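You operate a simulated robot arm through the tools that you are given. There is no shell and no other tool. Be economical: measure what you need, move in short steps, check, and stop when the job is done.

You run a simulated robot arm. Do the job below in one go: nothing can be reset, and whatever is moved stays where it is left.

## Task
Put the 20 mm round spacer from the top of the steel trolley on top of the travel cup there and the 27 mm round spacer on the front of the long bench. Put the orange peg block on the blue card. Fetch the black peg block and set it on top of the black mouse. Fetch the green usb stick and stand it on the gold metal block. Press the load key two times. Put the brown felt pad from the top of the side desk on the hole plate. Open the sink cupboard door, take the white bottle from the sink cupboard shelf and put it on the grey coaster, then shut the door. Put the white cup in the sink bowl. Open the lid of the lens case. Do these in any order. Set down upright: orange peg block, black peg block, green usb stick, white bottle, white cup.

The check looks at the end state, three seconds after you hand in, the way a careful person would. Anything else that was tipped, shoved, dropped, spilled or broken makes it a failure. A push-on lid holds only when it is set on centred and level and pressed home; a screw cap is set on level and turned clockwise until tight.

## Robot
A 6-joint arm with a two-finger parallel gripper on a trunk, on a base that drives. Base frame: it is fixed to the floor where the robot stands at the start and does not move with it; the origin is under the middle of the robot, x ahead of it, y to its left, z up. Units: mm, degrees, N and s.
With the tool pointing down near the work surface it reaches from about 100 to 700 mm from the robot's upright axis, wherever it stands. Its first joint turns from -115.0 to 115.0 degrees. Places, roughly: black peg block (5x3x3 cm) [1900, 300, 800]; blue card [2000, 2500, 750]; felt pad [3000, -1000, 750]; front of the long bench (34x15 cm) [0, -4520, 860]; gold metal block (5x5x2 cm) [800, -500, 900]; green usb stick [2750, -1000, 750]; grey coaster (11x11x1 cm) [1700, 3300, 700]; hole plate (30x17 cm) [-940, -300, 880]; lid of the lens case [-500, -4800, 900]; load key [2800, -1000, 800]; mouse (6x11x4 cm) [2100, 3300, 800]; orange peg block (5x3x3 cm) [1800, 200, 800]; round spacer [750, -250, 750]; sink bowl inside [2700, 5200, 700]; sink cupboard door [2500, 5200, 400]; travel cup [500, -250, 1000]; white bottle [2750, 5250, 250]; white cup (7x7x11 cm) [2100, 2700, 800]. Payload 3.43 kg.
Tool frame: the origin (TCP) lies between the finger pads and is the grasp point; the fingertips stand 34 mm ahead of it; z points along the fingers, y is the line along which they close. Largest opening 128 mm; finger width 24, thickness 12; the body of the gripper, 48 by 130 mm, starts 96 mm behind the TCP.
Orientation is that of the tool frame in the base frame, as a unit quaternion [w, x, y, z]. With the fingers straight down and closing along the base's y, the tool's x points along the base's -x, its y along +y and its z along -z.

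## Interface
- The arm moves only by the tool servo_tool. Its argument "commands" is a list of rows, each a list of 7 numbers: the closure in counts, from 0 (fully open) to 255 (shut), then the shift along the tool's x, y, z in m, then the turn, a rotation vector about the tool's x, y, z in degrees. In form: [[fingers, tx, ty, tz, rx, ry, rz], ...]. A call has 1 to 20 rows; each row shifts and turns the commanded pose from where the row before left it, along the tool's axes as they then stand. Each row takes 0.2 s and may step no farther than 50 mm and 8.6 degrees from the row before; otherwise, or with a gripper value out of range, the whole call is refused. A pose out of reach is approached as far as the arm can. The call stops where the force on the tool passes 40 N (or 10 N more than at its start, if that is more) or the arm is blocked; 0.2 s more then pass. Each finger travels about 108 mm/s and halts on what it meets, pressing with about 29 N; the grip force reading is that of the motor and also rises with nothing between the fingers. The clock runs only during rows and for 0.2 s after the last one: add rows that do not move to give the fingers time. The reply holds the time, the measured pose of the TCP, the force on the tool along the base axes, the opening and the grip force, in the units named above and with some noise, with the torque about the TCP (base axes, N m) and any sound that the robot's microphone picked up.
- Cameras (640 x 400 px; columns grow to the right, rows downward): "scene" is now at [-66.9, 109.2, 1284.3]; the picture's right is [-0.98, 0.20, 0.00], its down [0.12, 0.57, -0.81] and it looks along [-0.16, -0.79, -0.59] (base axes); focal length 214 px, centre (320, 200). "wrist" rides on the gripper at [76, -11, -160] in the tool frame; the picture's right is [0.15, 0.99, 0.00], its down [-0.88, 0.13, -0.46] and it looks along [-0.45, 0.07, 0.89] (tool axes); focal length 234 px, centre (320, 200). There is no depth. A picture from a camera that has moved, and an enlarged one, comes with that camera's place and axes in the base frame and with its lens.
- capture(camera): a new picture of that camera. The clock stands still meanwhile.
- move_column(by): slides the trunk up (or, below 0, down) by that many mm; the arm and the scene camera ride with it, the base frame stays. It gives what a move gives, with no picture.
- roll_base(legs): drives the robot by 1 to 6 legs, each [ahead, turn to the left] in mm and degrees, along the robot's own axes; the way and the turn of a leg run together, so that a leg with both is an arc; at most 1500 mm and 180 degrees a leg. The arm and the cameras ride along, it lands a little off, and it stops where it bumps. It gives what a move gives.
- aim_head(pan, tilt): turns the head with the scene camera to pan (to the left, within 103 degrees either way) and tilt (down, from -29 to 69), counted from straight ahead of the robot. It gives what a move gives.
- enlarge(camera, box): a new picture of the part [left, top, right, bottom] of that camera's present view, enlarged. The clock stands still meanwhile.
- finish_job(): hands the job in; it is judged then, once.

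Go step by step. Nothing tells you exact positions but the pictures and the camera data: compare them with the known pose of the tool, close in by small moves and look again before you grip or let go. The budget is 525 turns and 292 pictures, counting those below and the enlarged ones. Unless the task says otherwise, let go and move clear before handing in, and close with one line.

The tools are called after ">>>" as name(argument=value, ...) on one line, values as JSON. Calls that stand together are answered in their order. servo_tool: Moves the arm, as the interface text tells. Its arguments: {"type":"object","properties":{"commands":{"type":"array","items":{"type":"array","items":{"type":"number"}}}},"required":["commands"]} The other tools are called the same way: move_column (by) slides the trunk up or down; roll_base (legs) drives the base; aim_head (pan, tilt) turns the head that bears the scene camera; capture (camera) takes a picture; enlarge (camera, box) takes an enlarged picture of a part of a camera's view; finish_job () hands the job in.

At the start:

```text
time_s: 0.0
eef_pos: [326.2, -465.6, 1164.2]
ee_rot: [-0.001, -0.001, 1.0, 0.001]
force: [-0.3, 0.5, -0.1]
moment: [-0.01, -0.01, 0.0]
opening: 127.7
grip_force: 0.1
trunk travel left (down, up): [-550.0, 240.0]
robot x, y, heading: [0.3, -0.2, -0.3]
head pan, tilt: [-101.6, 35.8]
```

scene: 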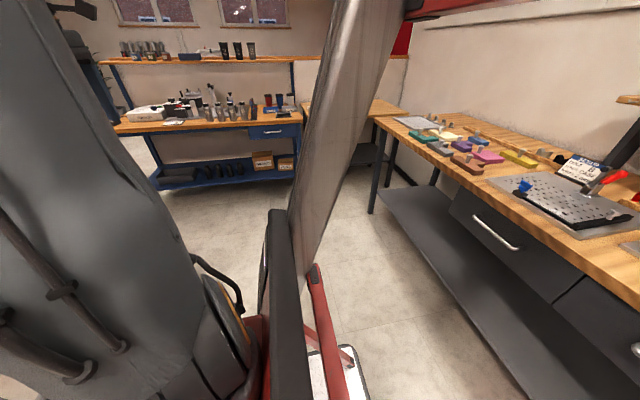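
wrist: 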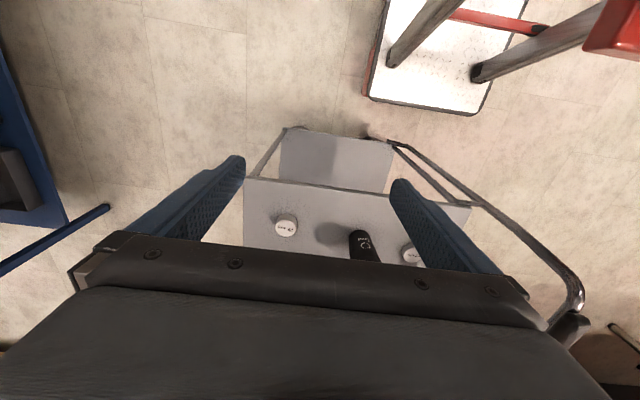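

I start by looking around to map the room.

>>> aim_head(pan=-50, tilt=30)

>>> capture(camera="scene")

>>> aim_head(pan=0, tilt=25)

>>> capture(camera="scene")

>>> aim_head(pan=60, tilt=25)

>>> capture(camera="scene")

>>> enlarge(camera="wrist", box=[220, 100, 480, 280])

```text
time_s: 1.2
eef_pos: [325.2, -465.2, 1163.2]
ee_rot: [0.0, -0.001, 1.0, 0.0]
force: [0.3, -0.6, -0.2]
moment: [0.01, -0.02, 0.03]
opening: 128.0
grip_force: 0.0
trunk travel left (down, up): [-550.0, 240.0]
robot x, y, heading: [-0.9, -0.5, 0.0]
head pan, tilt: [-50.0, 30.0]
```

```text
289 pictures are left
camera scene: at [8.8, 125.7, 1293.3], right [-0.77, -0.64, 0.0], down [-0.32, 0.38, -0.87], along [0.56, -0.66, -0.5], focal length 214 px, centre (320, 200)
```

scene: 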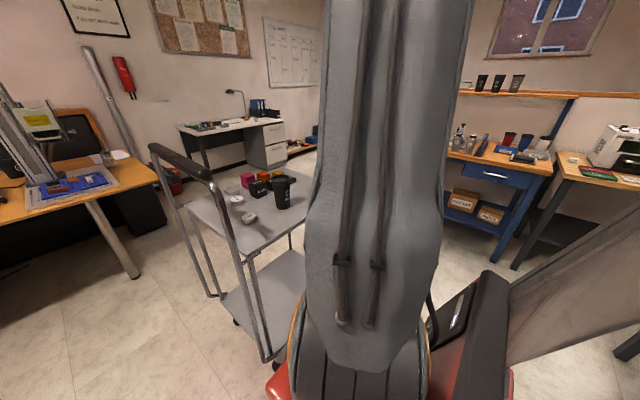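

```text
time_s: 2.4
eef_pos: [324.8, -466.6, 1163.0]
ee_rot: [0.001, -0.001, 1.0, 0.0]
force: [0.0, 0.5, -0.7]
moment: [-0.02, 0.04, -0.01]
opening: 128.0
grip_force: 0.0
trunk travel left (down, up): [-550.0, 240.0]
robot x, y, heading: [-0.7, 2.8, 0.0]
head pan, tilt: [0.0, 25.0]
```

```text
288 pictures are left
camera scene: at [42.9, 194.9, 1301.3], right [0.0, -1.0, 0.0], down [-0.42, 0.0, -0.91], along [0.91, 0.0, -0.42], focal length 214 px, centre (320, 200)
```

scene: 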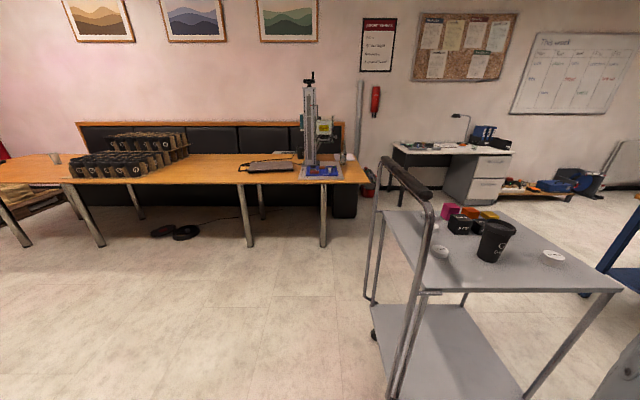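

```text
time_s: 3.7
eef_pos: [326.2, -465.8, 1163.2]
ee_rot: [0.0, -0.001, 1.0, -0.001]
force: [0.9, -0.6, -0.5]
moment: [-0.01, 0.01, 0.01]
opening: 127.9
grip_force: 0.1
trunk travel left (down, up): [-550.0, 240.0]
robot x, y, heading: [-1.0, -0.6, -0.1]
head pan, tilt: [60.0, 25.0]
```

```text
287 pictures are left
camera scene: at [-3.1, 274.8, 1301.3], right [0.87, -0.5, 0.0], down [-0.21, -0.37, -0.91], along [0.45, 0.78, -0.42], focal length 214 px, centre (320, 200)
```

scene: 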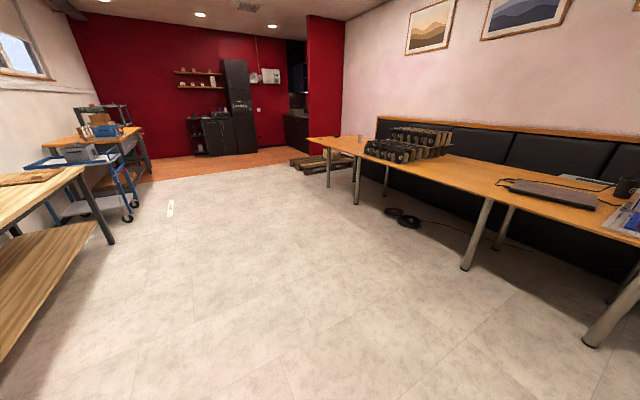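

```text
2.22 times, centred on (350, 190) of wrist
camera zoom: at [250.1, -475.8, 1324.3], right [-0.15, 0.99, 0.0], down [0.88, 0.13, 0.46], along [0.45, 0.07, -0.89], focal length 520 px, centre (253, 222)
```

zoom: 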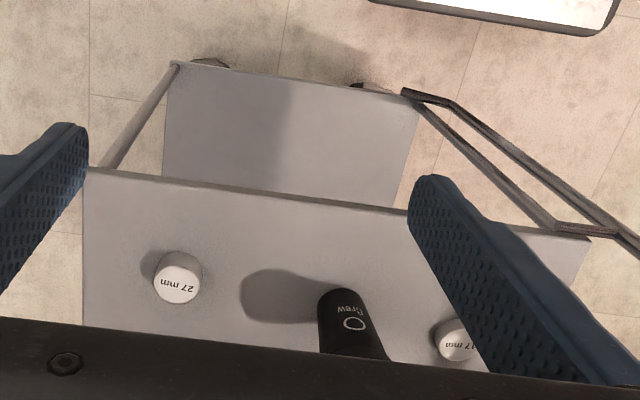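

The steel trolley is ahead-right with cup and spacers. I zoom onto it and the other places.

>>> aim_head(pan=-15, tilt=30)

>>> enlarge(camera="scene", box=[300, 80, 540, 230])

```text
time_s: 5.2
eef_pos: [325.6, -465.1, 1162.9]
ee_rot: [0.0, -0.002, 1.0, 0.0]
force: [-0.2, -0.4, -0.1]
moment: [0.02, 0.02, 0.01]
opening: 127.8
grip_force: 0.0
trunk travel left (down, up): [-550.0, 240.0]
robot x, y, heading: [0.0, 0.8, -0.1]
head pan, tilt: [-15.0, 30.0]
```

```text
2.67 times, centred on (420, 155) of scene
camera zoom: at [38.1, 171.7, 1293.3], right [-0.26, -0.97, 0.0], down [-0.48, 0.13, -0.87], along [0.84, -0.22, -0.5], focal length 572 px, centre (53, 320)
```

zoom: 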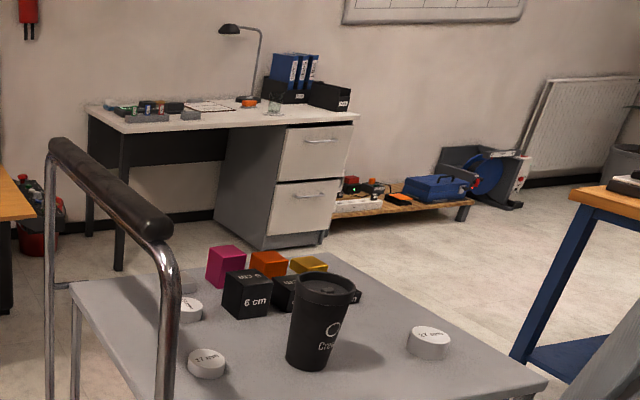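

>>> servo_tool(commands=[[0, -0.04, 0.01, 0, 0, 0, 0], [0, -0.04, 0.01, 0, 0, 0, 0], [0, -0.04, 0.01, 0, 0, 0, 0], [0, -0.04, 0.01, 0, 0, 0, 0], [0, -0.02, 0.01, 0, 0, 0, 0]])

>>> capture(camera="wrist")

>>> enlarge(camera="scene", box=[320, 165, 500, 278])

```text
time_s: 6.3
eef_pos: [505.7, -416.0, 1161.4]
ee_rot: [0.001, -0.001, 1.0, 0.0]
force: [-0.1, -0.1, 0.0]
moment: [0.03, 0.01, 0.01]
opening: 127.9
grip_force: 0.0
trunk travel left (down, up): [-550.0, 240.0]
robot x, y, heading: [-0.7, 0.4, -0.1]
head pan, tilt: [-15.0, 30.0]
```

```text
284 pictures are left
camera wrist: at [430.1, -425.9, 1323.0], right [-0.15, 0.99, 0.0], down [0.88, 0.13, 0.46], along [0.45, 0.07, -0.89], focal length 234 px, centre (320, 200)
```

wrist: 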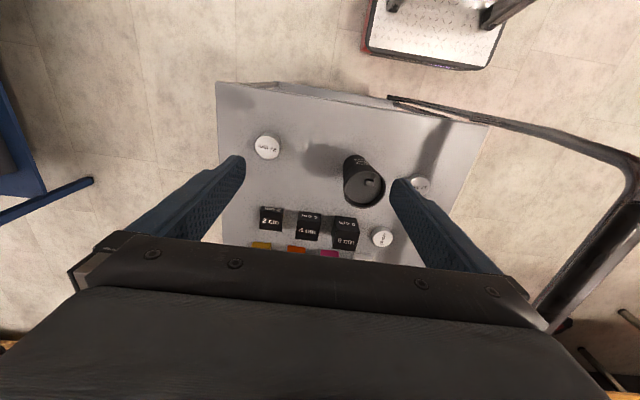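

```text
3.54 times, centred on (410, 222) of scene
camera zoom: at [37.9, 171.5, 1293.3], right [-0.26, -0.97, 0.0], down [-0.48, 0.13, -0.87], along [0.84, -0.22, -0.5], focal length 759 px, centre (1, 124)
```

zoom: 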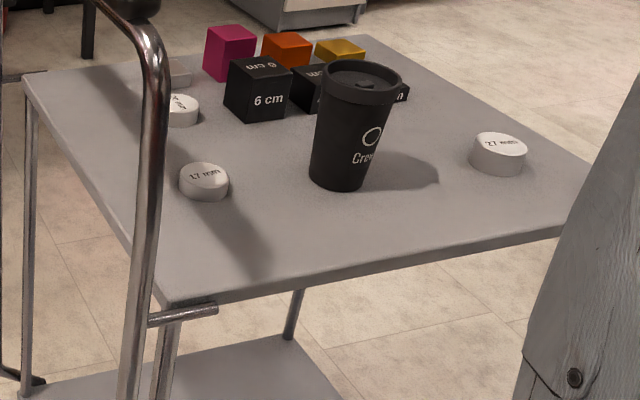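

>>> enlarge(camera="wrist", box=[220, 130, 460, 270])

```text
2.67 times, centred on (340, 200) of wrist
camera zoom: at [430.1, -425.9, 1323.0], right [-0.15, 0.99, 0.0], down [0.88, 0.13, 0.46], along [0.45, 0.07, -0.89], focal length 624 px, centre (267, 200)
```

zoom: 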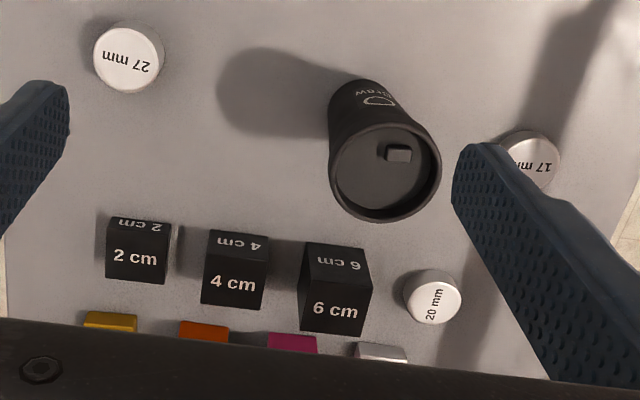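

The 20 mm spacer is near (733,-232), cup near (562,-330), trolley top z≈855. I drive 120 mm ahead to get it in reach.

>>> roll_base(legs=[[110, 0]])

>>> capture(camera="wrist")

```text
time_s: 7.5
eef_pos: [618.4, -414.4, 1161.3]
ee_rot: [0.0, -0.003, 1.0, 0.0]
force: [0.0, -0.3, 0.4]
moment: [-0.02, -0.03, -0.01]
opening: 128.0
grip_force: 0.0
trunk travel left (down, up): [-550.0, 240.0]
robot x, y, heading: [106.9, -1.0, 0.2]
head pan, tilt: [-15.0, 30.0]
```

```text
281 pictures are left
camera wrist: at [541.9, -424.4, 1322.9], right [-0.15, 0.99, 0.0], down [0.88, 0.13, 0.46], along [0.45, 0.07, -0.89], focal length 234 px, centre (320, 200)
```

wrist: 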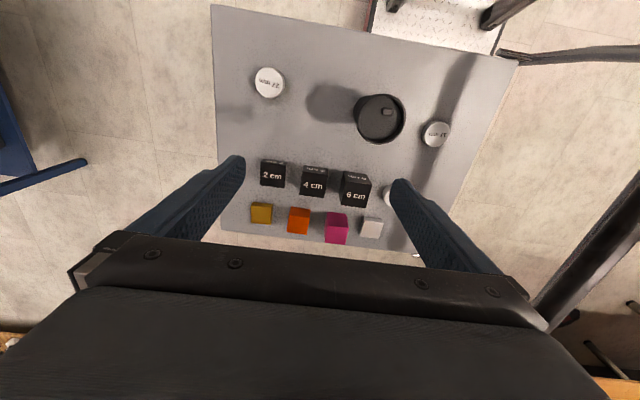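

>>> servo_tool(commands=[[0, -0.029, 0.045, 0, 0, 0, 0], [0, -0.029, 0.045, 0, 0, 0, 0], [0, -0.029, 0.046, 0, 0, 0, 0], [0, -0.028, 0.046, 0, 0, 0, 0], [0, 0, 0, 0.02, 0, 0, 7.5], [0, 0, 0, 0.02, 0, 0, 7.5], [0, 0, 0, 0.02, 0, 0, 7.5], [0, 0, 0, 0.02, 0, 0, 7.5], [0, 0, 0, 0.02, 0, 0, 7.5], [0, 0, 0, 0.02, 0, 0, 7.5]])

>>> capture(camera="wrist")

```text
refused: row 1 steps farther than a row can; nothing moved
```

```text
280 pictures are left
camera wrist: at [541.9, -424.4, 1322.9], right [-0.15, 0.99, 0.0], down [0.88, 0.13, 0.46], along [0.45, 0.07, -0.89], focal length 234 px, centre (320, 200)
```

wrist: 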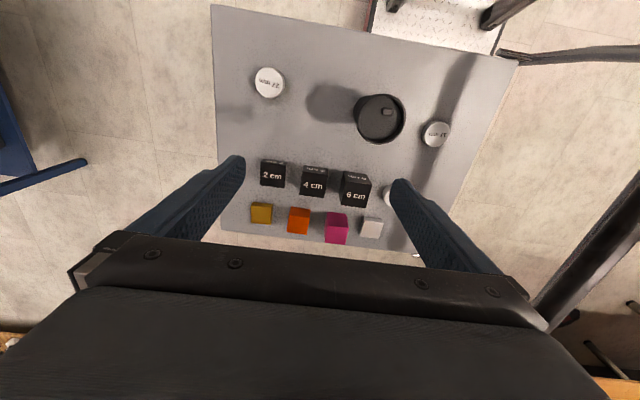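

>>> servo_tool(commands=[[0, -0.023, 0.0364, 0, 0, 0, 0], [0, -0.023, 0.0364, 0, 0, 0, 0], [0, -0.023, 0.0364, 0, 0, 0, 0], [0, -0.023, 0.0364, 0, 0, 0, 0], [0, -0.023, 0.0364, 0, 0, 0, 0], [0, 0, 0, 0.02, 0, 0, 7.5], [0, 0, 0, 0.02, 0, 0, 7.5], [0, 0, 0, 0.02, 0, 0, 7.5], [0, 0, 0, 0.02, 0, 0, 7.5], [0, 0, 0, 0.02, 0, 0, 7.5], [0, 0, 0, 0.02, 0, 0, 7.5]])

>>> capture(camera="wrist")

```text
time_s: 9.9
eef_pos: [731.6, -230.4, 1040.8]
ee_rot: [0.002, 0.382, 0.924, 0.0]
force: [-0.4, -0.3, -0.1]
moment: [0.0, 0.02, 0.0]
opening: 127.8
grip_force: 0.0
trunk travel left (down, up): [-550.0, 240.0]
robot x, y, heading: [109.9, -0.6, 0.4]
head pan, tilt: [-15.0, 30.0]
```

```text
279 pictures are left
camera wrist: at [669.7, -184.5, 1202.1], right [0.59, 0.8, 0.0], down [0.72, -0.53, 0.46], along [0.37, -0.27, -0.89], focal length 234 px, centre (320, 200)
```

wrist: 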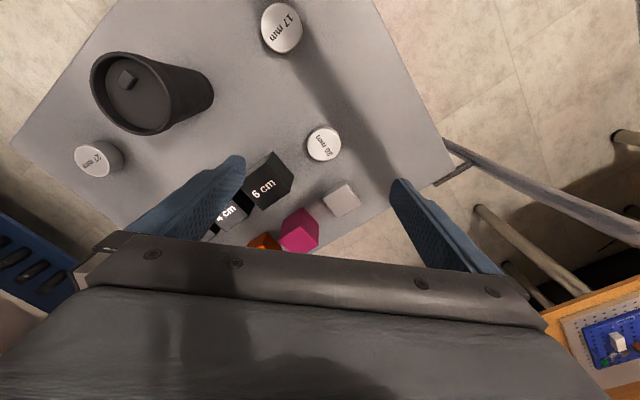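

>>> servo_tool(commands=[[90, -0.002, 0.005, 0.03, 0, 0, 0], [90, 0, 0, 0.04, 0, 0, 0], [90, 0, 0, 0.04, 0, 0, 0], [90, 0, 0, 0.025, 0, 0, 0], [90, 0, 0, 0.005, 0, 0, 0]])

>>> capture(camera="wrist")

```text
time_s: 11.1
eef_pos: [736.5, -228.6, 901.6]
ee_rot: [0.0, 0.38, 0.925, -0.001]
force: [0.4, 0.4, -0.4]
moment: [-0.01, -0.02, 0.02]
opening: 82.8
grip_force: 0.0
trunk travel left (down, up): [-550.0, 240.0]
robot x, y, heading: [108.0, -0.6, -0.0]
head pan, tilt: [-15.0, 30.0]
```

```text
278 pictures are left
camera wrist: at [675.2, -182.7, 1062.3], right [0.59, 0.81, 0.0], down [0.72, -0.53, 0.46], along [0.37, -0.27, -0.89], focal length 234 px, centre (320, 200)
```

wrist: 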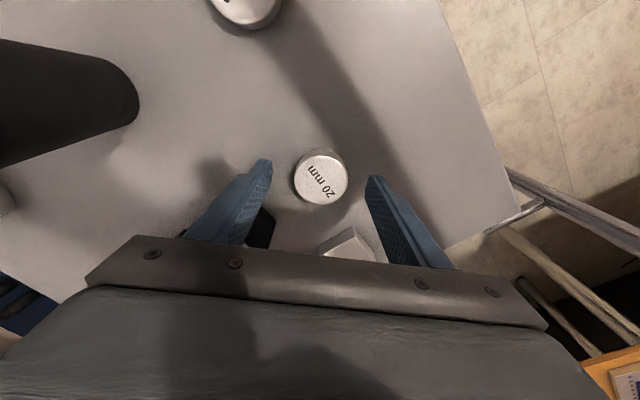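

>>> servo_tool(commands=[[90, 0, 0, 0.004, 0, 0, 0], [90, 0, 0, 0.003, 0, 0, 0], [160, 0, 0, 0, 0, 0, 0], [200, 0, 0, 0, 0, 0, 0], [200, 0, 0, 0, 0, 0, 0], [200, 0, 0, 0, 0, 0, 0]])

```text
time_s: 12.5
eef_pos: [737.1, -229.1, 894.3]
ee_rot: [0.0, 0.381, 0.925, 0.0]
force: [-0.4, -0.4, 0.8]
moment: [0.0, -0.02, -0.06]
opening: 45.8
grip_force: 29.2
trunk travel left (down, up): [-550.0, 240.0]
robot x, y, heading: [111.4, -1.9, 0.3]
head pan, tilt: [-15.0, 30.0]
```

>>> servo_tool(commands=[[200, 0, 0, -0.03, 0, 0, 0], [200, 0, 0, -0.045, 0, 0, 0], [200, 0, 0, -0.045, 0, 0, 0], [200, 0, 0, -0.045, 0, 0, 0], [200, 0.01, -0.043, 0, 0, 0, 0], [200, 0.01, -0.043, 0, 0, 0, 0], [200, 0.01, -0.043, 0, 0, 0, 0], [200, 0.013, -0.043, 0, 0, 0, 0], [200, 0, -0.011, 0, 0, 0, 0], [200, 0, 0, 0, 0, 0, 0]])

>>> capture(camera="wrist")

>>> capture(camera="scene")

```text
time_s: 14.7
eef_pos: [578.9, -329.7, 1060.5]
ee_rot: [0.0, 0.38, 0.925, 0.0]
force: [-1.2, -0.8, -0.8]
moment: [-0.04, 0.03, -0.01]
opening: 45.6
grip_force: 28.8
trunk travel left (down, up): [-550.0, 240.0]
robot x, y, heading: [110.3, 2.6, 0.4]
head pan, tilt: [-15.0, 30.0]
```

```text
277 pictures are left
camera wrist: at [516.5, -284.2, 1220.7], right [0.59, 0.81, 0.0], down [0.72, -0.53, 0.46], along [0.37, -0.27, -0.89], focal length 234 px, centre (320, 200)
```

wrist: 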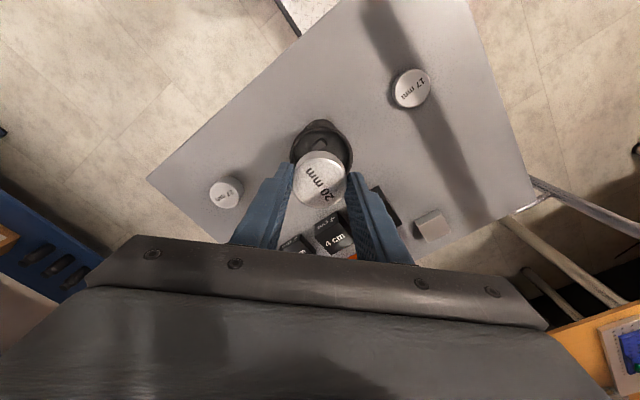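

```text
276 pictures are left
camera scene: at [148.2, 171.9, 1293.3], right [-0.26, -0.97, 0.0], down [-0.48, 0.13, -0.87], along [0.84, -0.22, -0.5], focal length 214 px, centre (320, 200)
```

scene: 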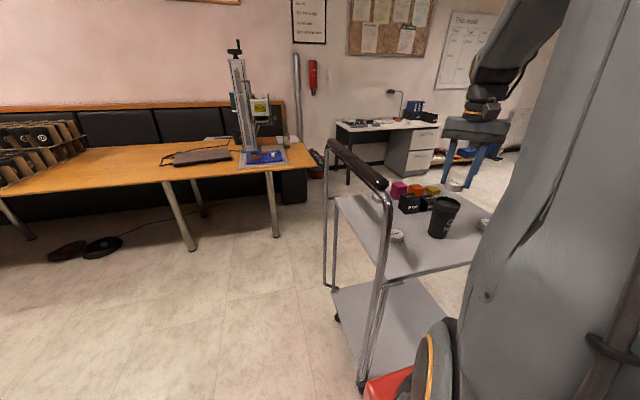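

>>> enlarge(camera="wrist", box=[250, 100, 390, 200])

>>> enlarge(camera="scene", box=[400, 150, 510, 250])

```text
4.00 times, centred on (320, 150) of wrist
camera zoom: at [516.5, -284.2, 1220.7], right [0.59, 0.81, 0.0], down [0.72, -0.53, 0.46], along [0.37, -0.27, -0.89], focal length 937 px, centre (320, 400)
```

zoom: 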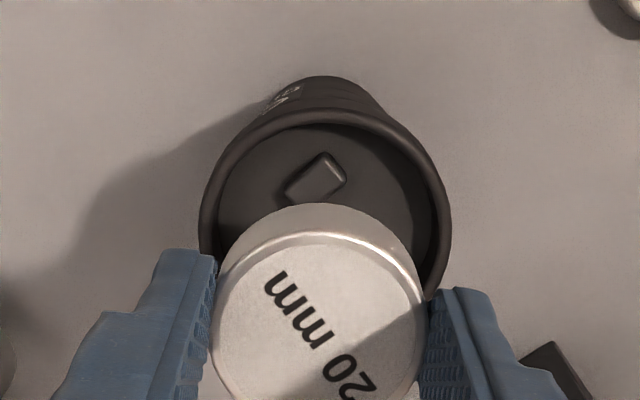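

```text
4.00 times, centred on (455, 200) of scene
camera zoom: at [148.2, 171.9, 1293.3], right [-0.26, -0.97, 0.0], down [-0.48, 0.13, -0.87], along [0.84, -0.22, -0.5], focal length 858 px, centre (-220, 200)
```

zoom: 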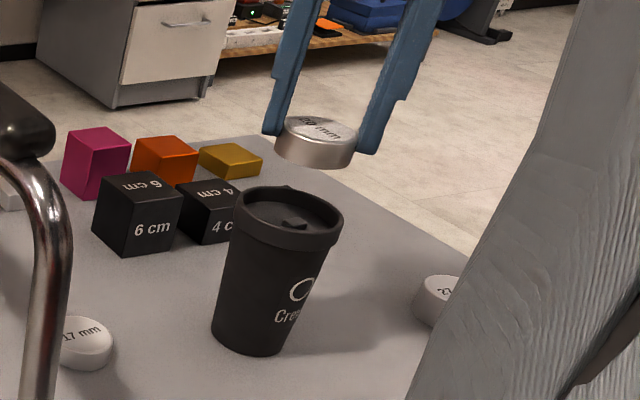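

>>> servo_tool(commands=[[200, 0, 0, 0.03, 0, 0, 0], [200, 0, 0, 0.01, 0, 0, 0], [200, 0, 0, 0.003, 0, 0, 0], [200, 0, 0, 0, 0, 0, 0]])

>>> enlarge(camera="scene", box=[400, 150, 510, 250])

```text
time_s: 15.7
eef_pos: [577.6, -328.7, 1016.4]
ee_rot: [0.0, 0.38, 0.925, 0.0]
force: [-0.1, 0.0, -1.0]
moment: [0.01, -0.02, -0.01]
opening: 45.9
grip_force: 29.0
trunk travel left (down, up): [-550.0, 240.0]
robot x, y, heading: [108.3, -0.2, 0.4]
head pan, tilt: [-15.0, 30.0]
```

```text
4.00 times, centred on (455, 200) of scene
camera zoom: at [148.2, 171.9, 1293.3], right [-0.26, -0.97, 0.0], down [-0.48, 0.13, -0.87], along [0.84, -0.22, -0.5], focal length 858 px, centre (-220, 200)
```

zoom: 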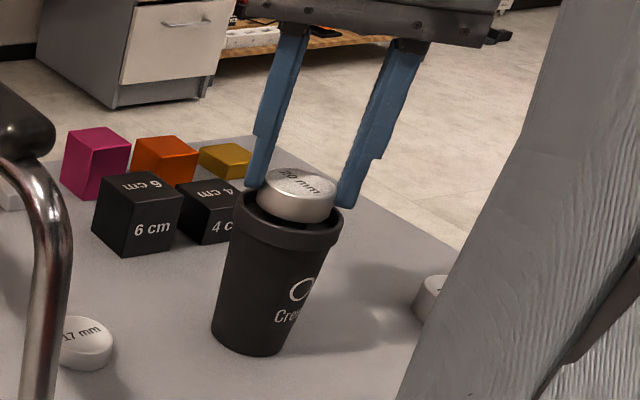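

>>> servo_tool(commands=[[200, 0, 0, 0.002, 0, 0, 0], [200, 0, 0, 0.002, 0, 0, 0], [200, 0, 0, 0, 0, 0, 0]])

```text
time_s: 16.5
eef_pos: [577.1, -329.0, 1015.6]
ee_rot: [0.003, 0.38, 0.925, -0.001]
force: [-0.5, 0.8, 33.8]
moment: [0.05, 0.07, -0.02]
opening: 46.1
grip_force: 28.9
trunk travel left (down, up): [-550.0, 240.0]
robot x, y, heading: [115.1, 1.6, 0.3]
head pan, tilt: [-15.0, 30.0]
```

>>> servo_tool(commands=[[200, 0, 0, -0.003, 0, 0, 0], [200, 0, 0, 0, 0, 0, 0]])

```text
time_s: 17.1
eef_pos: [578.1, -328.6, 1015.3]
ee_rot: [-0.001, 0.38, 0.925, 0.0]
force: [3.5, -4.0, 15.3]
moment: [-0.34, -0.31, -0.01]
opening: 45.5
grip_force: 29.1
trunk travel left (down, up): [-550.0, 240.0]
robot x, y, heading: [110.9, 0.5, 0.3]
head pan, tilt: [-15.0, 30.0]
```

>>> servo_tool(commands=[[170, 0, 0, -0.0005, 0, 0, 0], [140, 0, 0, 0, 0, 0, 0], [120, 0, 0, 0, 0, 0, 0], [100, 0, 0, 0, 0, 0, 0], [80, 0, 0, 0, 0, 0, 0], [80, 0, 0, -0.02, 0, 0, 0], [80, 0, 0, -0.04, 0, 0, 0], [80, 0, 0, -0.04, 0, 0, 0], [80, 0, 0, 0, 0, 0, 0]])

>>> enlarge(camera="scene", box=[400, 150, 510, 250])

>>> capture(camera="wrist")

```text
time_s: 19.1
eef_pos: [576.1, -328.0, 1114.9]
ee_rot: [0.0, 0.38, 0.925, 0.0]
force: [0.6, 1.0, 0.3]
moment: [0.0, 0.04, 0.0]
opening: 87.5
grip_force: 0.1
trunk travel left (down, up): [-550.0, 240.0]
robot x, y, heading: [109.9, -0.2, 0.0]
head pan, tilt: [-15.0, 30.0]
```

```text
4.00 times, centred on (455, 200) of scene
camera zoom: at [148.2, 171.9, 1293.3], right [-0.26, -0.97, 0.0], down [-0.48, 0.13, -0.87], along [0.84, -0.22, -0.5], focal length 858 px, centre (-220, 200)
```

zoom: 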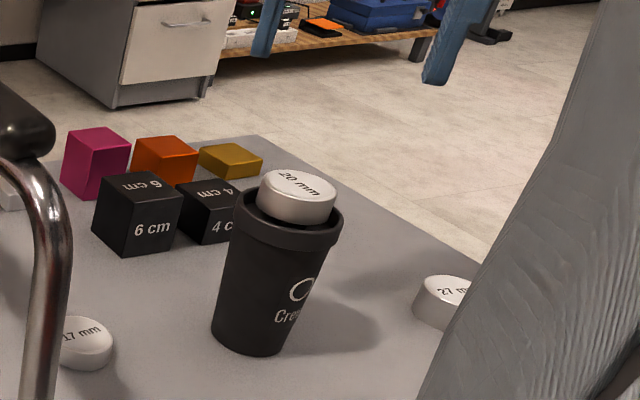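

```text
271 pictures are left
camera wrist: at [514.7, -282.8, 1276.2], right [0.59, 0.81, 0.0], down [0.72, -0.53, 0.46], along [0.37, -0.27, -0.89], focal length 234 px, centre (320, 200)
```

wrist: 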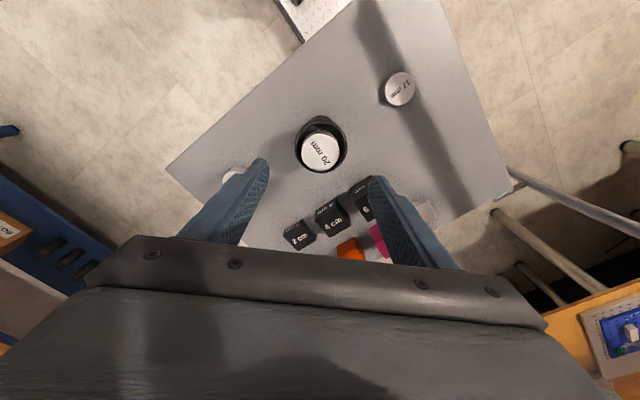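

>>> servo_tool(commands=[[80, -0.028, -0.0348, 0, 0, 0, 0], [80, -0.028, -0.0348, 0, 0, 0, 0], [80, -0.028, -0.0348, 0, 0, 0, 0], [80, -0.028, -0.0348, 0, 0, 0, 0], [80, 0, 0, 0.04, 0, 0, 0], [80, 0, 0, 0.04, 0, 0, 0], [80, 0, 0, 0, 0, 0, 0]])

>>> capture(camera="wrist")

```text
time_s: 20.7
eef_pos: [558.6, -506.1, 1035.7]
ee_rot: [0.0, 0.381, 0.925, 0.0]
force: [-0.1, -0.2, 0.2]
moment: [0.01, -0.02, 0.0]
opening: 88.0
grip_force: 0.0
trunk travel left (down, up): [-550.0, 240.0]
robot x, y, heading: [113.2, 1.8, 0.3]
head pan, tilt: [-15.0, 30.0]
```

```text
270 pictures are left
camera wrist: at [496.7, -460.2, 1196.5], right [0.59, 0.81, 0.0], down [0.72, -0.53, 0.46], along [0.37, -0.27, -0.89], focal length 234 px, centre (320, 200)
```

wrist: 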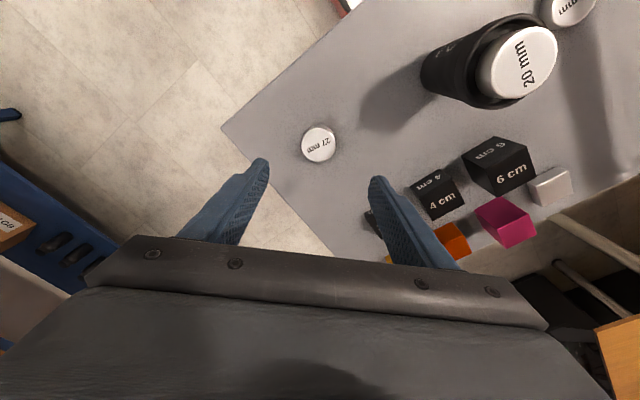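

>>> servo_tool(commands=[[80, 0.001, -0.002, 0.045, 0, 0, 0], [80, 0, 0, 0.045, 0, 0, 0], [80, 0, 0, 0.04, 0, 0, 0], [80, 0, 0, 0.01, 0, 0, 0], [120, 0, 0, 0, 0, 0, 0], [160, 0, 0, 0, 0, 0, 0], [200, 0, 0, 0, 0, 0, 0], [200, 0, 0, 0, 0, 0, 0], [200, 0, 0, 0, 0, 0, 0]])

```text
time_s: 22.7
eef_pos: [554.9, -507.9, 897.1]
ee_rot: [0.0, 0.38, 0.925, -0.001]
force: [-0.5, -0.3, -0.1]
moment: [-0.01, 0.0, 0.0]
opening: 46.6
grip_force: 29.7
trunk travel left (down, up): [-550.0, 240.0]
robot x, y, heading: [113.6, -0.4, 0.3]
head pan, tilt: [-15.0, 30.0]
```

>>> servo_tool(commands=[[200, 0, 0, -0.03, 0, 0, 0], [200, 0, 0, -0.045, 0, 0, 0], [200, 0, 0, -0.045, 0, 0, 0], [200, 0, 0, -0.045, 0, 0, 0], [200, 0, 0, -0.045, 0, 0, 0], [200, 0.045, 0, 0, 0, 0, 0], [200, 0.045, 0, 0, 0, 0, 0], [200, 0.045, 0, 0, 0, 0, 0], [200, 0.045, 0, 0, 0, 0, 0], [200, 0.045, 0, 0, 0, 0, 0], [200, 0.045, 0, 0, 0, 0, 0]])

>>> roll_base(legs=[[-250, 0], [0, -90], [1200, 0]])

>>> aim_head(pan=0, tilt=20)

>>> capture(camera="scene")

```text
time_s: 25.1
eef_pos: [365.6, -315.7, 1106.1]
ee_rot: [0.0, 0.38, 0.925, 0.001]
force: [0.2, -0.7, -1.1]
moment: [0.04, 0.04, 0.0]
opening: 46.4
grip_force: 28.9
trunk travel left (down, up): [-550.0, 240.0]
robot x, y, heading: [113.6, 1.4, 0.1]
head pan, tilt: [-15.0, 30.0]
```

```text
time_s: 36.5
eef_pos: [-491.8, -1434.9, 1104.7]
ee_rot: [0.0, 0.928, 0.373, 0.0]
force: [0.2, 0.2, -1.9]
moment: [-0.03, -0.01, 0.05]
opening: 46.5
grip_force: 28.8
trunk travel left (down, up): [-550.0, 240.0]
robot x, y, heading: [-169.0, -1185.9, -91.5]
head pan, tilt: [-15.0, 30.0]
```

```text
time_s: 37.3
eef_pos: [-491.4, -1433.5, 1104.9]
ee_rot: [0.0, 0.928, 0.372, -0.001]
force: [0.2, 0.2, -0.6]
moment: [-0.01, 0.04, -0.01]
opening: 46.3
grip_force: 29.1
trunk travel left (down, up): [-550.0, 240.0]
robot x, y, heading: [-173.5, -1191.4, -91.5]
head pan, tilt: [0.0, 20.0]
```

```text
269 pictures are left
camera scene: at [21.8, -1238.9, 1309.3], right [-1.0, 0.02, 0.0], down [0.01, 0.34, -0.94], along [-0.02, -0.94, -0.34], focal length 214 px, centre (320, 200)
```

scene: 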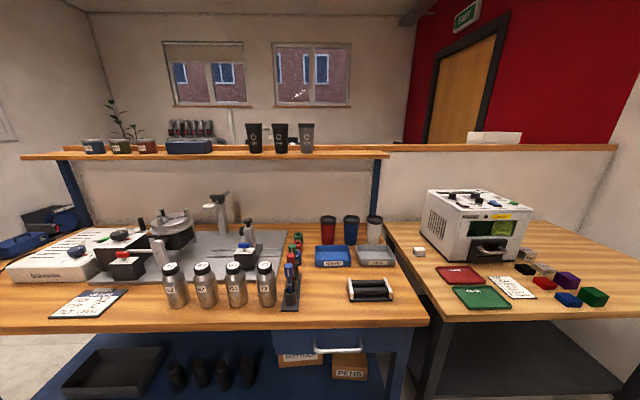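

>>> move_column(by=240)

>>> aim_head(pan=40, tilt=10)

>>> capture(camera="scene")

>>> aim_head(pan=-30, tilt=10)

>>> capture(camera="scene")

>>> aim_head(pan=0, tilt=0)

>>> capture(camera="scene")

```text
time_s: 39.8
eef_pos: [-492.0, -1434.6, 1345.8]
ee_rot: [0.0, 0.928, 0.372, 0.0]
force: [-0.2, 0.7, -0.9]
moment: [-0.01, -0.01, -0.01]
opening: 46.5
grip_force: 28.9
trunk travel left (down, up): [-790.0, 0.0]
robot x, y, heading: [-167.2, -1185.6, -91.7]
head pan, tilt: [0.0, 20.0]
```

```text
time_s: 40.8
eef_pos: [-492.5, -1434.4, 1346.7]
ee_rot: [0.0, 0.928, 0.372, 0.0]
force: [0.0, 0.1, -2.0]
moment: [0.02, -0.02, -0.03]
opening: 46.5
grip_force: 28.8
trunk travel left (down, up): [-790.0, 0.0]
robot x, y, heading: [-173.3, -1189.2, -91.3]
head pan, tilt: [40.0, 10.0]
```

```text
268 pictures are left
camera scene: at [83.7, -1151.7, 1565.6], right [-0.78, -0.62, 0.0], down [-0.11, 0.14, -0.98], along [0.61, -0.77, -0.17], focal length 214 px, centre (320, 200)
```

scene: 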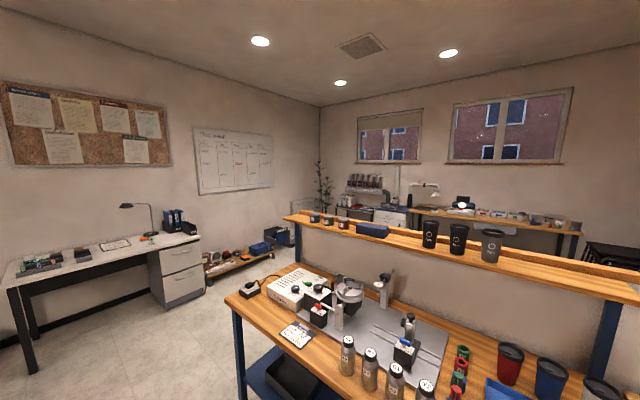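

```text
time_s: 42.2
eef_pos: [-491.4, -1433.5, 1347.1]
ee_rot: [0.0, 0.928, 0.372, 0.0]
force: [-0.7, -0.2, -2.2]
moment: [-0.01, 0.02, 0.01]
opening: 46.5
grip_force: 28.8
trunk travel left (down, up): [-790.0, 0.0]
robot x, y, heading: [-173.3, -1188.1, -91.5]
head pan, tilt: [-30.0, 10.0]
```

```text
267 pictures are left
camera scene: at [-22.7, -1158.5, 1565.6], right [-0.85, 0.52, 0.0], down [0.09, 0.15, -0.98], along [-0.51, -0.84, -0.17], focal length 214 px, centre (320, 200)
```

scene: 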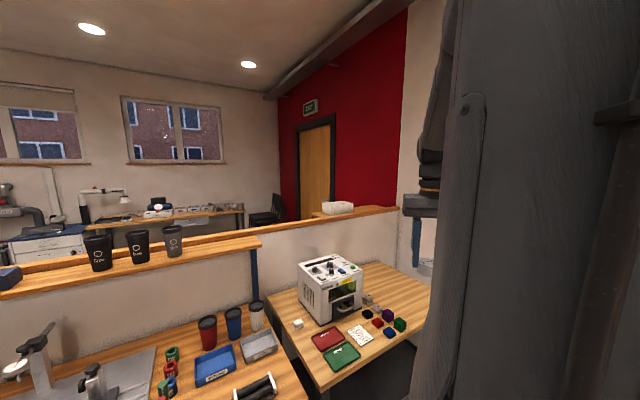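

```text
time_s: 43.2
eef_pos: [-490.8, -1433.8, 1345.8]
ee_rot: [0.0, 0.928, 0.373, 0.0]
force: [-0.2, 0.1, -1.9]
moment: [-0.02, 0.03, 0.0]
opening: 46.3
grip_force: 29.3
trunk travel left (down, up): [-790.0, 0.0]
robot x, y, heading: [-172.8, -1192.8, -91.5]
head pan, tilt: [0.0, 0.0]
```

```text
266 pictures are left
camera scene: at [23.5, -1169.0, 1581.6], right [-1.0, 0.02, 0.0], down [0.0, 0.0, -1.0], along [-0.02, -1.0, 0.0], focal length 214 px, centre (320, 200)
```

scene: 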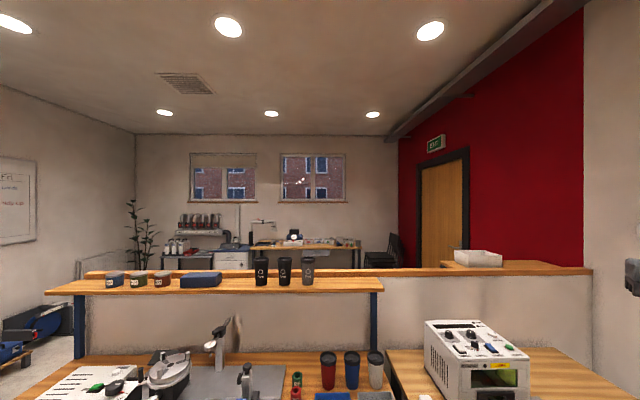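

>>> roll_base(legs=[[0, 91.5], [1000, 0], [920, 0], [0, -90], [1000, 0]])

>>> aim_head(pan=-20, tilt=20)

>>> capture(camera="scene")

```text
time_s: 65.4
eef_pos: [1473.8, -2432.8, 1345.2]
ee_rot: [0.0, 0.919, 0.394, 0.0]
force: [0.0, 0.3, -1.6]
moment: [0.01, -0.04, 0.02]
opening: 46.4
grip_force: 29.0
trunk travel left (down, up): [-790.0, 0.0]
robot x, y, heading: [1782.6, -2173.5, -88.6]
head pan, tilt: [0.0, 0.0]
```

```text
time_s: 66.2
eef_pos: [1473.9, -2432.5, 1345.8]
ee_rot: [0.0, 0.92, 0.393, 0.0]
force: [0.1, 0.3, -1.0]
moment: [0.02, -0.03, 0.06]
opening: 46.4
grip_force: 29.2
trunk travel left (down, up): [-790.0, 0.0]
robot x, y, heading: [1786.0, -2174.1, -88.7]
head pan, tilt: [-20.0, 20.0]
```

```text
265 pictures are left
camera scene: at [1944.7, -2142.9, 1549.4], right [-0.95, 0.32, 0.0], down [0.11, 0.32, -0.94], along [-0.3, -0.89, -0.34], focal length 214 px, centre (320, 200)
```

scene: 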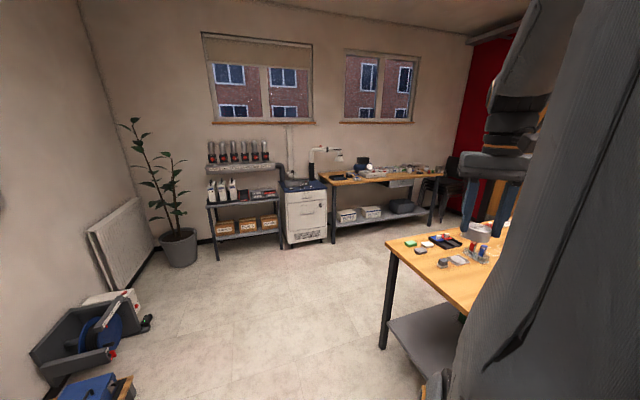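

>>> roll_base(legs=[[0, -1.3], [850, 0], [800, 0], [0, -90], [900, 0], [860, 0]])

>>> aim_head(pan=70, tilt=30)

>>> capture(camera="scene")

```text
time_s: 87.4
eef_pos: [-261.2, -3611.3, 1346.6]
ee_rot: [0.0, 0.934, -0.359, -0.001]
force: [0.2, 1.1, -1.0]
moment: [0.01, 0.01, 0.01]
opening: 46.4
grip_force: 28.6
trunk travel left (down, up): [-790.0, 0.0]
robot x, y, heading: [4.9, -3915.7, -177.0]
head pan, tilt: [-20.0, 20.0]
```

```text
time_s: 89.0
eef_pos: [-261.8, -3612.1, 1345.2]
ee_rot: [0.0, 0.934, -0.358, 0.0]
force: [-0.6, -0.3, -1.6]
moment: [-0.02, -0.02, -0.02]
opening: 46.3
grip_force: 29.5
trunk travel left (down, up): [-790.0, 0.0]
robot x, y, heading: [6.1, -3916.1, -177.4]
head pan, tilt: [70.0, 30.0]
```

```text
264 pictures are left
camera scene: at [101.5, -4190.6, 1533.3], right [-0.96, 0.29, 0.0], down [0.15, 0.48, -0.87], along [-0.26, -0.83, -0.5], focal length 214 px, centre (320, 200)
```

scene: 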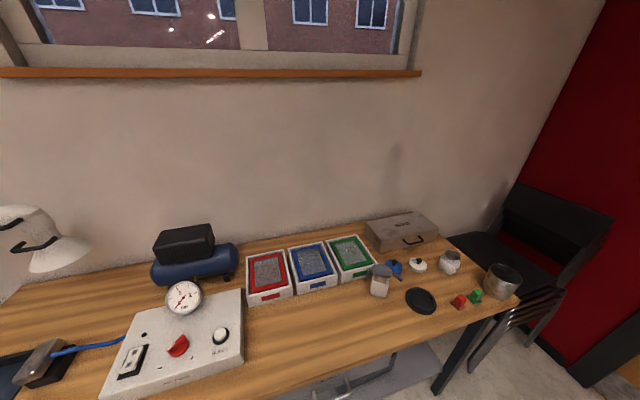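

>>> roll_base(legs=[[0, 87.3]])

>>> aim_head(pan=-15, tilt=45)

>>> capture(camera="scene")

>>> capture(camera="wrist")

```text
time_s: 93.1
eef_pos: [-314.6, -4162.2, 1344.6]
ee_rot: [-0.001, 0.928, 0.374, 0.0]
force: [-0.5, -0.3, -1.9]
moment: [0.0, 0.01, -0.01]
opening: 46.4
grip_force: 29.9
trunk travel left (down, up): [-790.0, 0.0]
robot x, y, heading: [7.7, -3916.2, -91.2]
head pan, tilt: [70.0, 30.0]
```

```text
time_s: 94.7
eef_pos: [-314.2, -4162.1, 1345.5]
ee_rot: [0.0, 0.927, 0.374, 0.0]
force: [0.7, 0.1, -1.0]
moment: [0.0, 0.01, 0.02]
opening: 46.6
grip_force: 29.0
trunk travel left (down, up): [-790.0, 0.0]
robot x, y, heading: [7.3, -3918.6, -91.2]
head pan, tilt: [-15.0, 45.0]
```

```text
263 pictures are left
camera scene: at [179.2, -3883.6, 1510.7], right [-0.96, 0.28, 0.0], down [0.2, 0.68, -0.71], along [-0.2, -0.68, -0.71], focal length 214 px, centre (320, 200)
```

scene: 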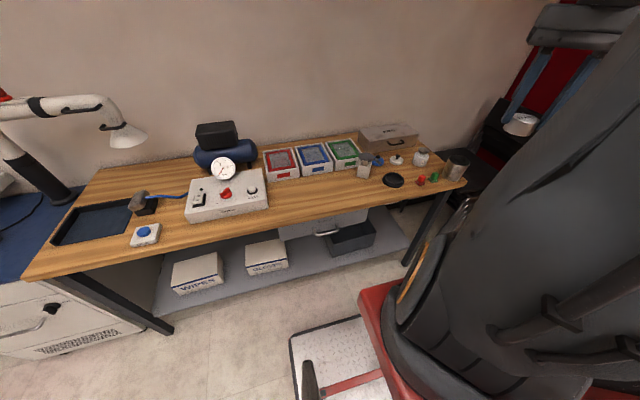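

```text
262 pictures are left
camera wrist: at [-267.4, -4100.6, 1507.0], right [0.79, -0.61, 0.0], down [-0.54, -0.7, 0.46], along [-0.28, -0.36, -0.89], focal length 234 px, centre (320, 200)
```

wrist: 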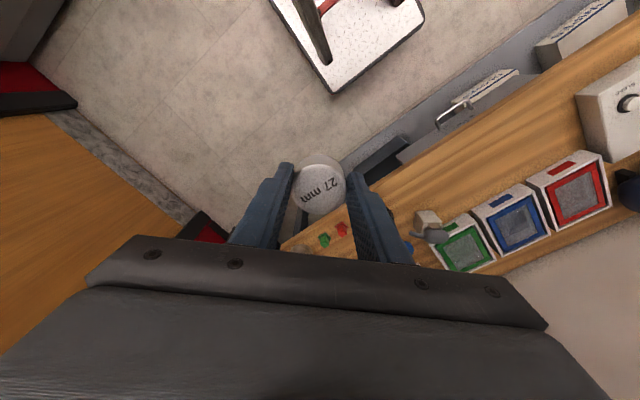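

>>> servo_tool(commands=[[200, -0.003, 0.0454, 0, 0, 0, 0], [200, -0.003, 0.0454, 0, 0, 0, 0], [200, -0.003, 0.0454, 0, 0, 0, 0], [200, -0.003, 0.0454, 0, 0, 0, 0], [200, -0.003, 0.0454, 0, 0, 0, 0], [200, -0.003, 0.0454, 0, 0, 0, 0], [200, -0.003, 0.0454, 0, 0, 0, 0], [200, -0.003, 0.0454, 0, 0, 0, 0], [200, -0.003, 0.0454, 0, 0, 0, 0], [200, -0.003, 0.0454, 0, 0, 0, 0]])

>>> move_column(by=-250)

>>> capture(camera="wrist")

>>> capture(camera="scene")

```text
time_s: 96.9
eef_pos: [-22.2, -4511.1, 1345.5]
ee_rot: [0.001, 0.928, 0.374, 0.0]
force: [-0.7, 1.2, -1.7]
moment: [-0.04, -0.01, 0.01]
opening: 46.6
grip_force: 28.5
trunk travel left (down, up): [-790.0, 0.0]
robot x, y, heading: [8.3, -3915.1, -91.4]
head pan, tilt: [-15.0, 45.0]
```

```text
time_s: 99.5
eef_pos: [-22.2, -4509.4, 1095.0]
ee_rot: [0.0, 0.928, 0.373, 0.0]
force: [0.4, 0.0, -1.0]
moment: [0.01, -0.01, 0.01]
opening: 46.3
grip_force: 29.3
trunk travel left (down, up): [-540.0, 250.0]
robot x, y, heading: [3.6, -3915.7, -91.4]
head pan, tilt: [-15.0, 45.0]
```

```text
261 pictures are left
camera wrist: at [25.9, -4448.5, 1257.3], right [0.79, -0.61, 0.0], down [-0.54, -0.7, 0.46], along [-0.28, -0.36, -0.89], focal length 234 px, centre (320, 200)
```

wrist: 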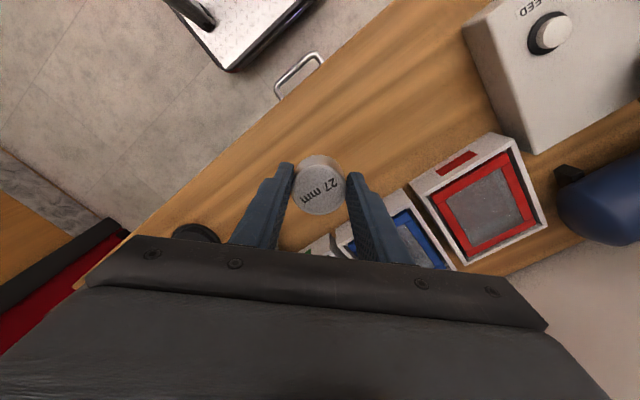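

```text
260 pictures are left
camera scene: at [177.8, -3953.2, 1260.7], right [-0.96, 0.28, 0.0], down [0.2, 0.68, -0.71], along [-0.2, -0.68, -0.71], focal length 214 px, centre (320, 200)
```

scene: 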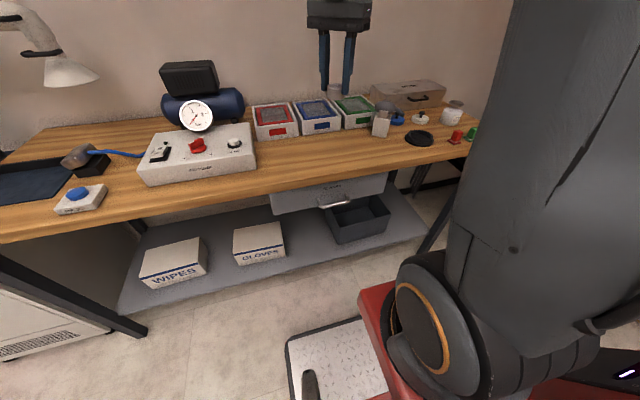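

>>> servo_tool(commands=[[200, -0.01, 0.011, 0.03, 0, 0, 0], [200, 0, 0, 0.045, 0, 0, 0], [200, 0, 0, 0.045, 0, 0, 0], [200, 0, 0, 0.045, 0, 0, 0], [200, 0, 0, 0.014, 0, 0, 0], [200, 0, 0, 0, 0, 0, 0]])

>>> enlarge(camera="scene", box=[260, 60, 440, 180])

```text
time_s: 100.9
eef_pos: [-23.0, -4525.0, 916.3]
ee_rot: [0.0, 0.928, 0.373, -0.001]
force: [-1.0, -0.1, -1.1]
moment: [-0.01, -0.02, 0.0]
opening: 46.5
grip_force: 29.3
trunk travel left (down, up): [-540.0, 250.0]
robot x, y, heading: [3.6, -3917.1, -91.3]
head pan, tilt: [-15.0, 45.0]
```

```text
3.33 times, centred on (350, 120) of scene
camera zoom: at [177.8, -3953.2, 1260.7], right [-0.96, 0.28, 0.0], down [0.2, 0.68, -0.71], along [-0.2, -0.68, -0.71], focal length 715 px, centre (220, 467)
```

zoom: 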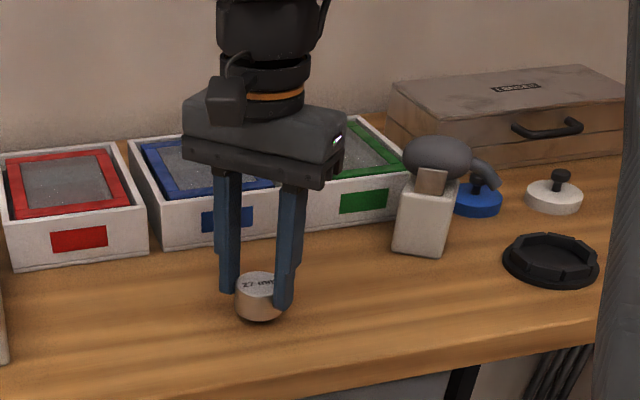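

>>> servo_tool(commands=[[200, 0, 0, 0.004, 0, 0, 0], [200, 0, 0, 0.003, 0, 0, 0], [200, 0, 0, 0, 0, 0, 0]])

```text
time_s: 101.7
eef_pos: [-21.1, -4523.8, 909.1]
ee_rot: [0.001, 0.927, 0.374, 0.0]
force: [0.2, -0.2, -1.2]
moment: [-0.01, -0.04, -0.01]
opening: 46.5
grip_force: 29.3
trunk travel left (down, up): [-540.0, 250.0]
robot x, y, heading: [7.0, -3915.3, -91.1]
head pan, tilt: [-15.0, 45.0]
```

>>> servo_tool(commands=[[200, 0, 0, 0.002, 0, 0, 0], [200, 0, 0, 0.002, 0, 0, 0], [200, 0, 0, 0, 0, 0, 0]])

```text
time_s: 102.5
eef_pos: [-20.6, -4524.8, 907.2]
ee_rot: [0.001, 0.928, 0.373, -0.001]
force: [-1.2, 4.4, 18.0]
moment: [0.25, 0.17, -0.02]
opening: 46.3
grip_force: 29.4
trunk travel left (down, up): [-540.0, 250.0]
robot x, y, heading: [7.4, -3917.4, -91.5]
head pan, tilt: [-15.0, 45.0]
```

>>> servo_tool(commands=[[200, 0, 0, -0.002, 0, 0, 0], [160, 0, 0, 0, 0, 0, 0], [120, 0, 0, 0, 0, 0, 0], [80, 0, 0, 0, 0, 0, 0], [60, 0, 0, 0, 0, 0, 0], [60, 0, 0, -0.02, 0, 0, 0], [60, 0, 0, -0.045, 0, 0, 0], [60, 0, 0, -0.045, 0, 0, 0], [60, 0, 0, -0.045, 0, 0, 0], [60, 0, 0, -0.045, 0, 0, 0], [60, 0, 0, -0.045, 0, 0, 0], [60, 0, 0, -0.045, 0, 0, 0]])

>>> enlarge(camera="scene", box=[260, 60, 440, 180])

```text
time_s: 105.1
eef_pos: [-21.4, -4524.6, 1198.2]
ee_rot: [0.0, 0.927, 0.374, 0.0]
force: [-1.5, -0.4, -0.1]
moment: [0.0, 0.0, -0.01]
opening: 97.9
grip_force: 0.1
trunk travel left (down, up): [-540.0, 250.0]
robot x, y, heading: [6.3, -3918.1, -91.2]
head pan, tilt: [-15.0, 45.0]
```

```text
3.33 times, centred on (350, 120) of scene
camera zoom: at [177.8, -3953.3, 1260.7], right [-0.96, 0.28, 0.0], down [0.2, 0.68, -0.71], along [-0.2, -0.68, -0.71], focal length 715 px, centre (220, 467)
```

zoom: 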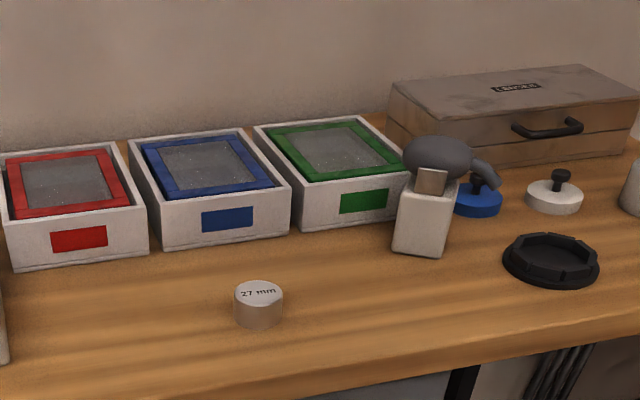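

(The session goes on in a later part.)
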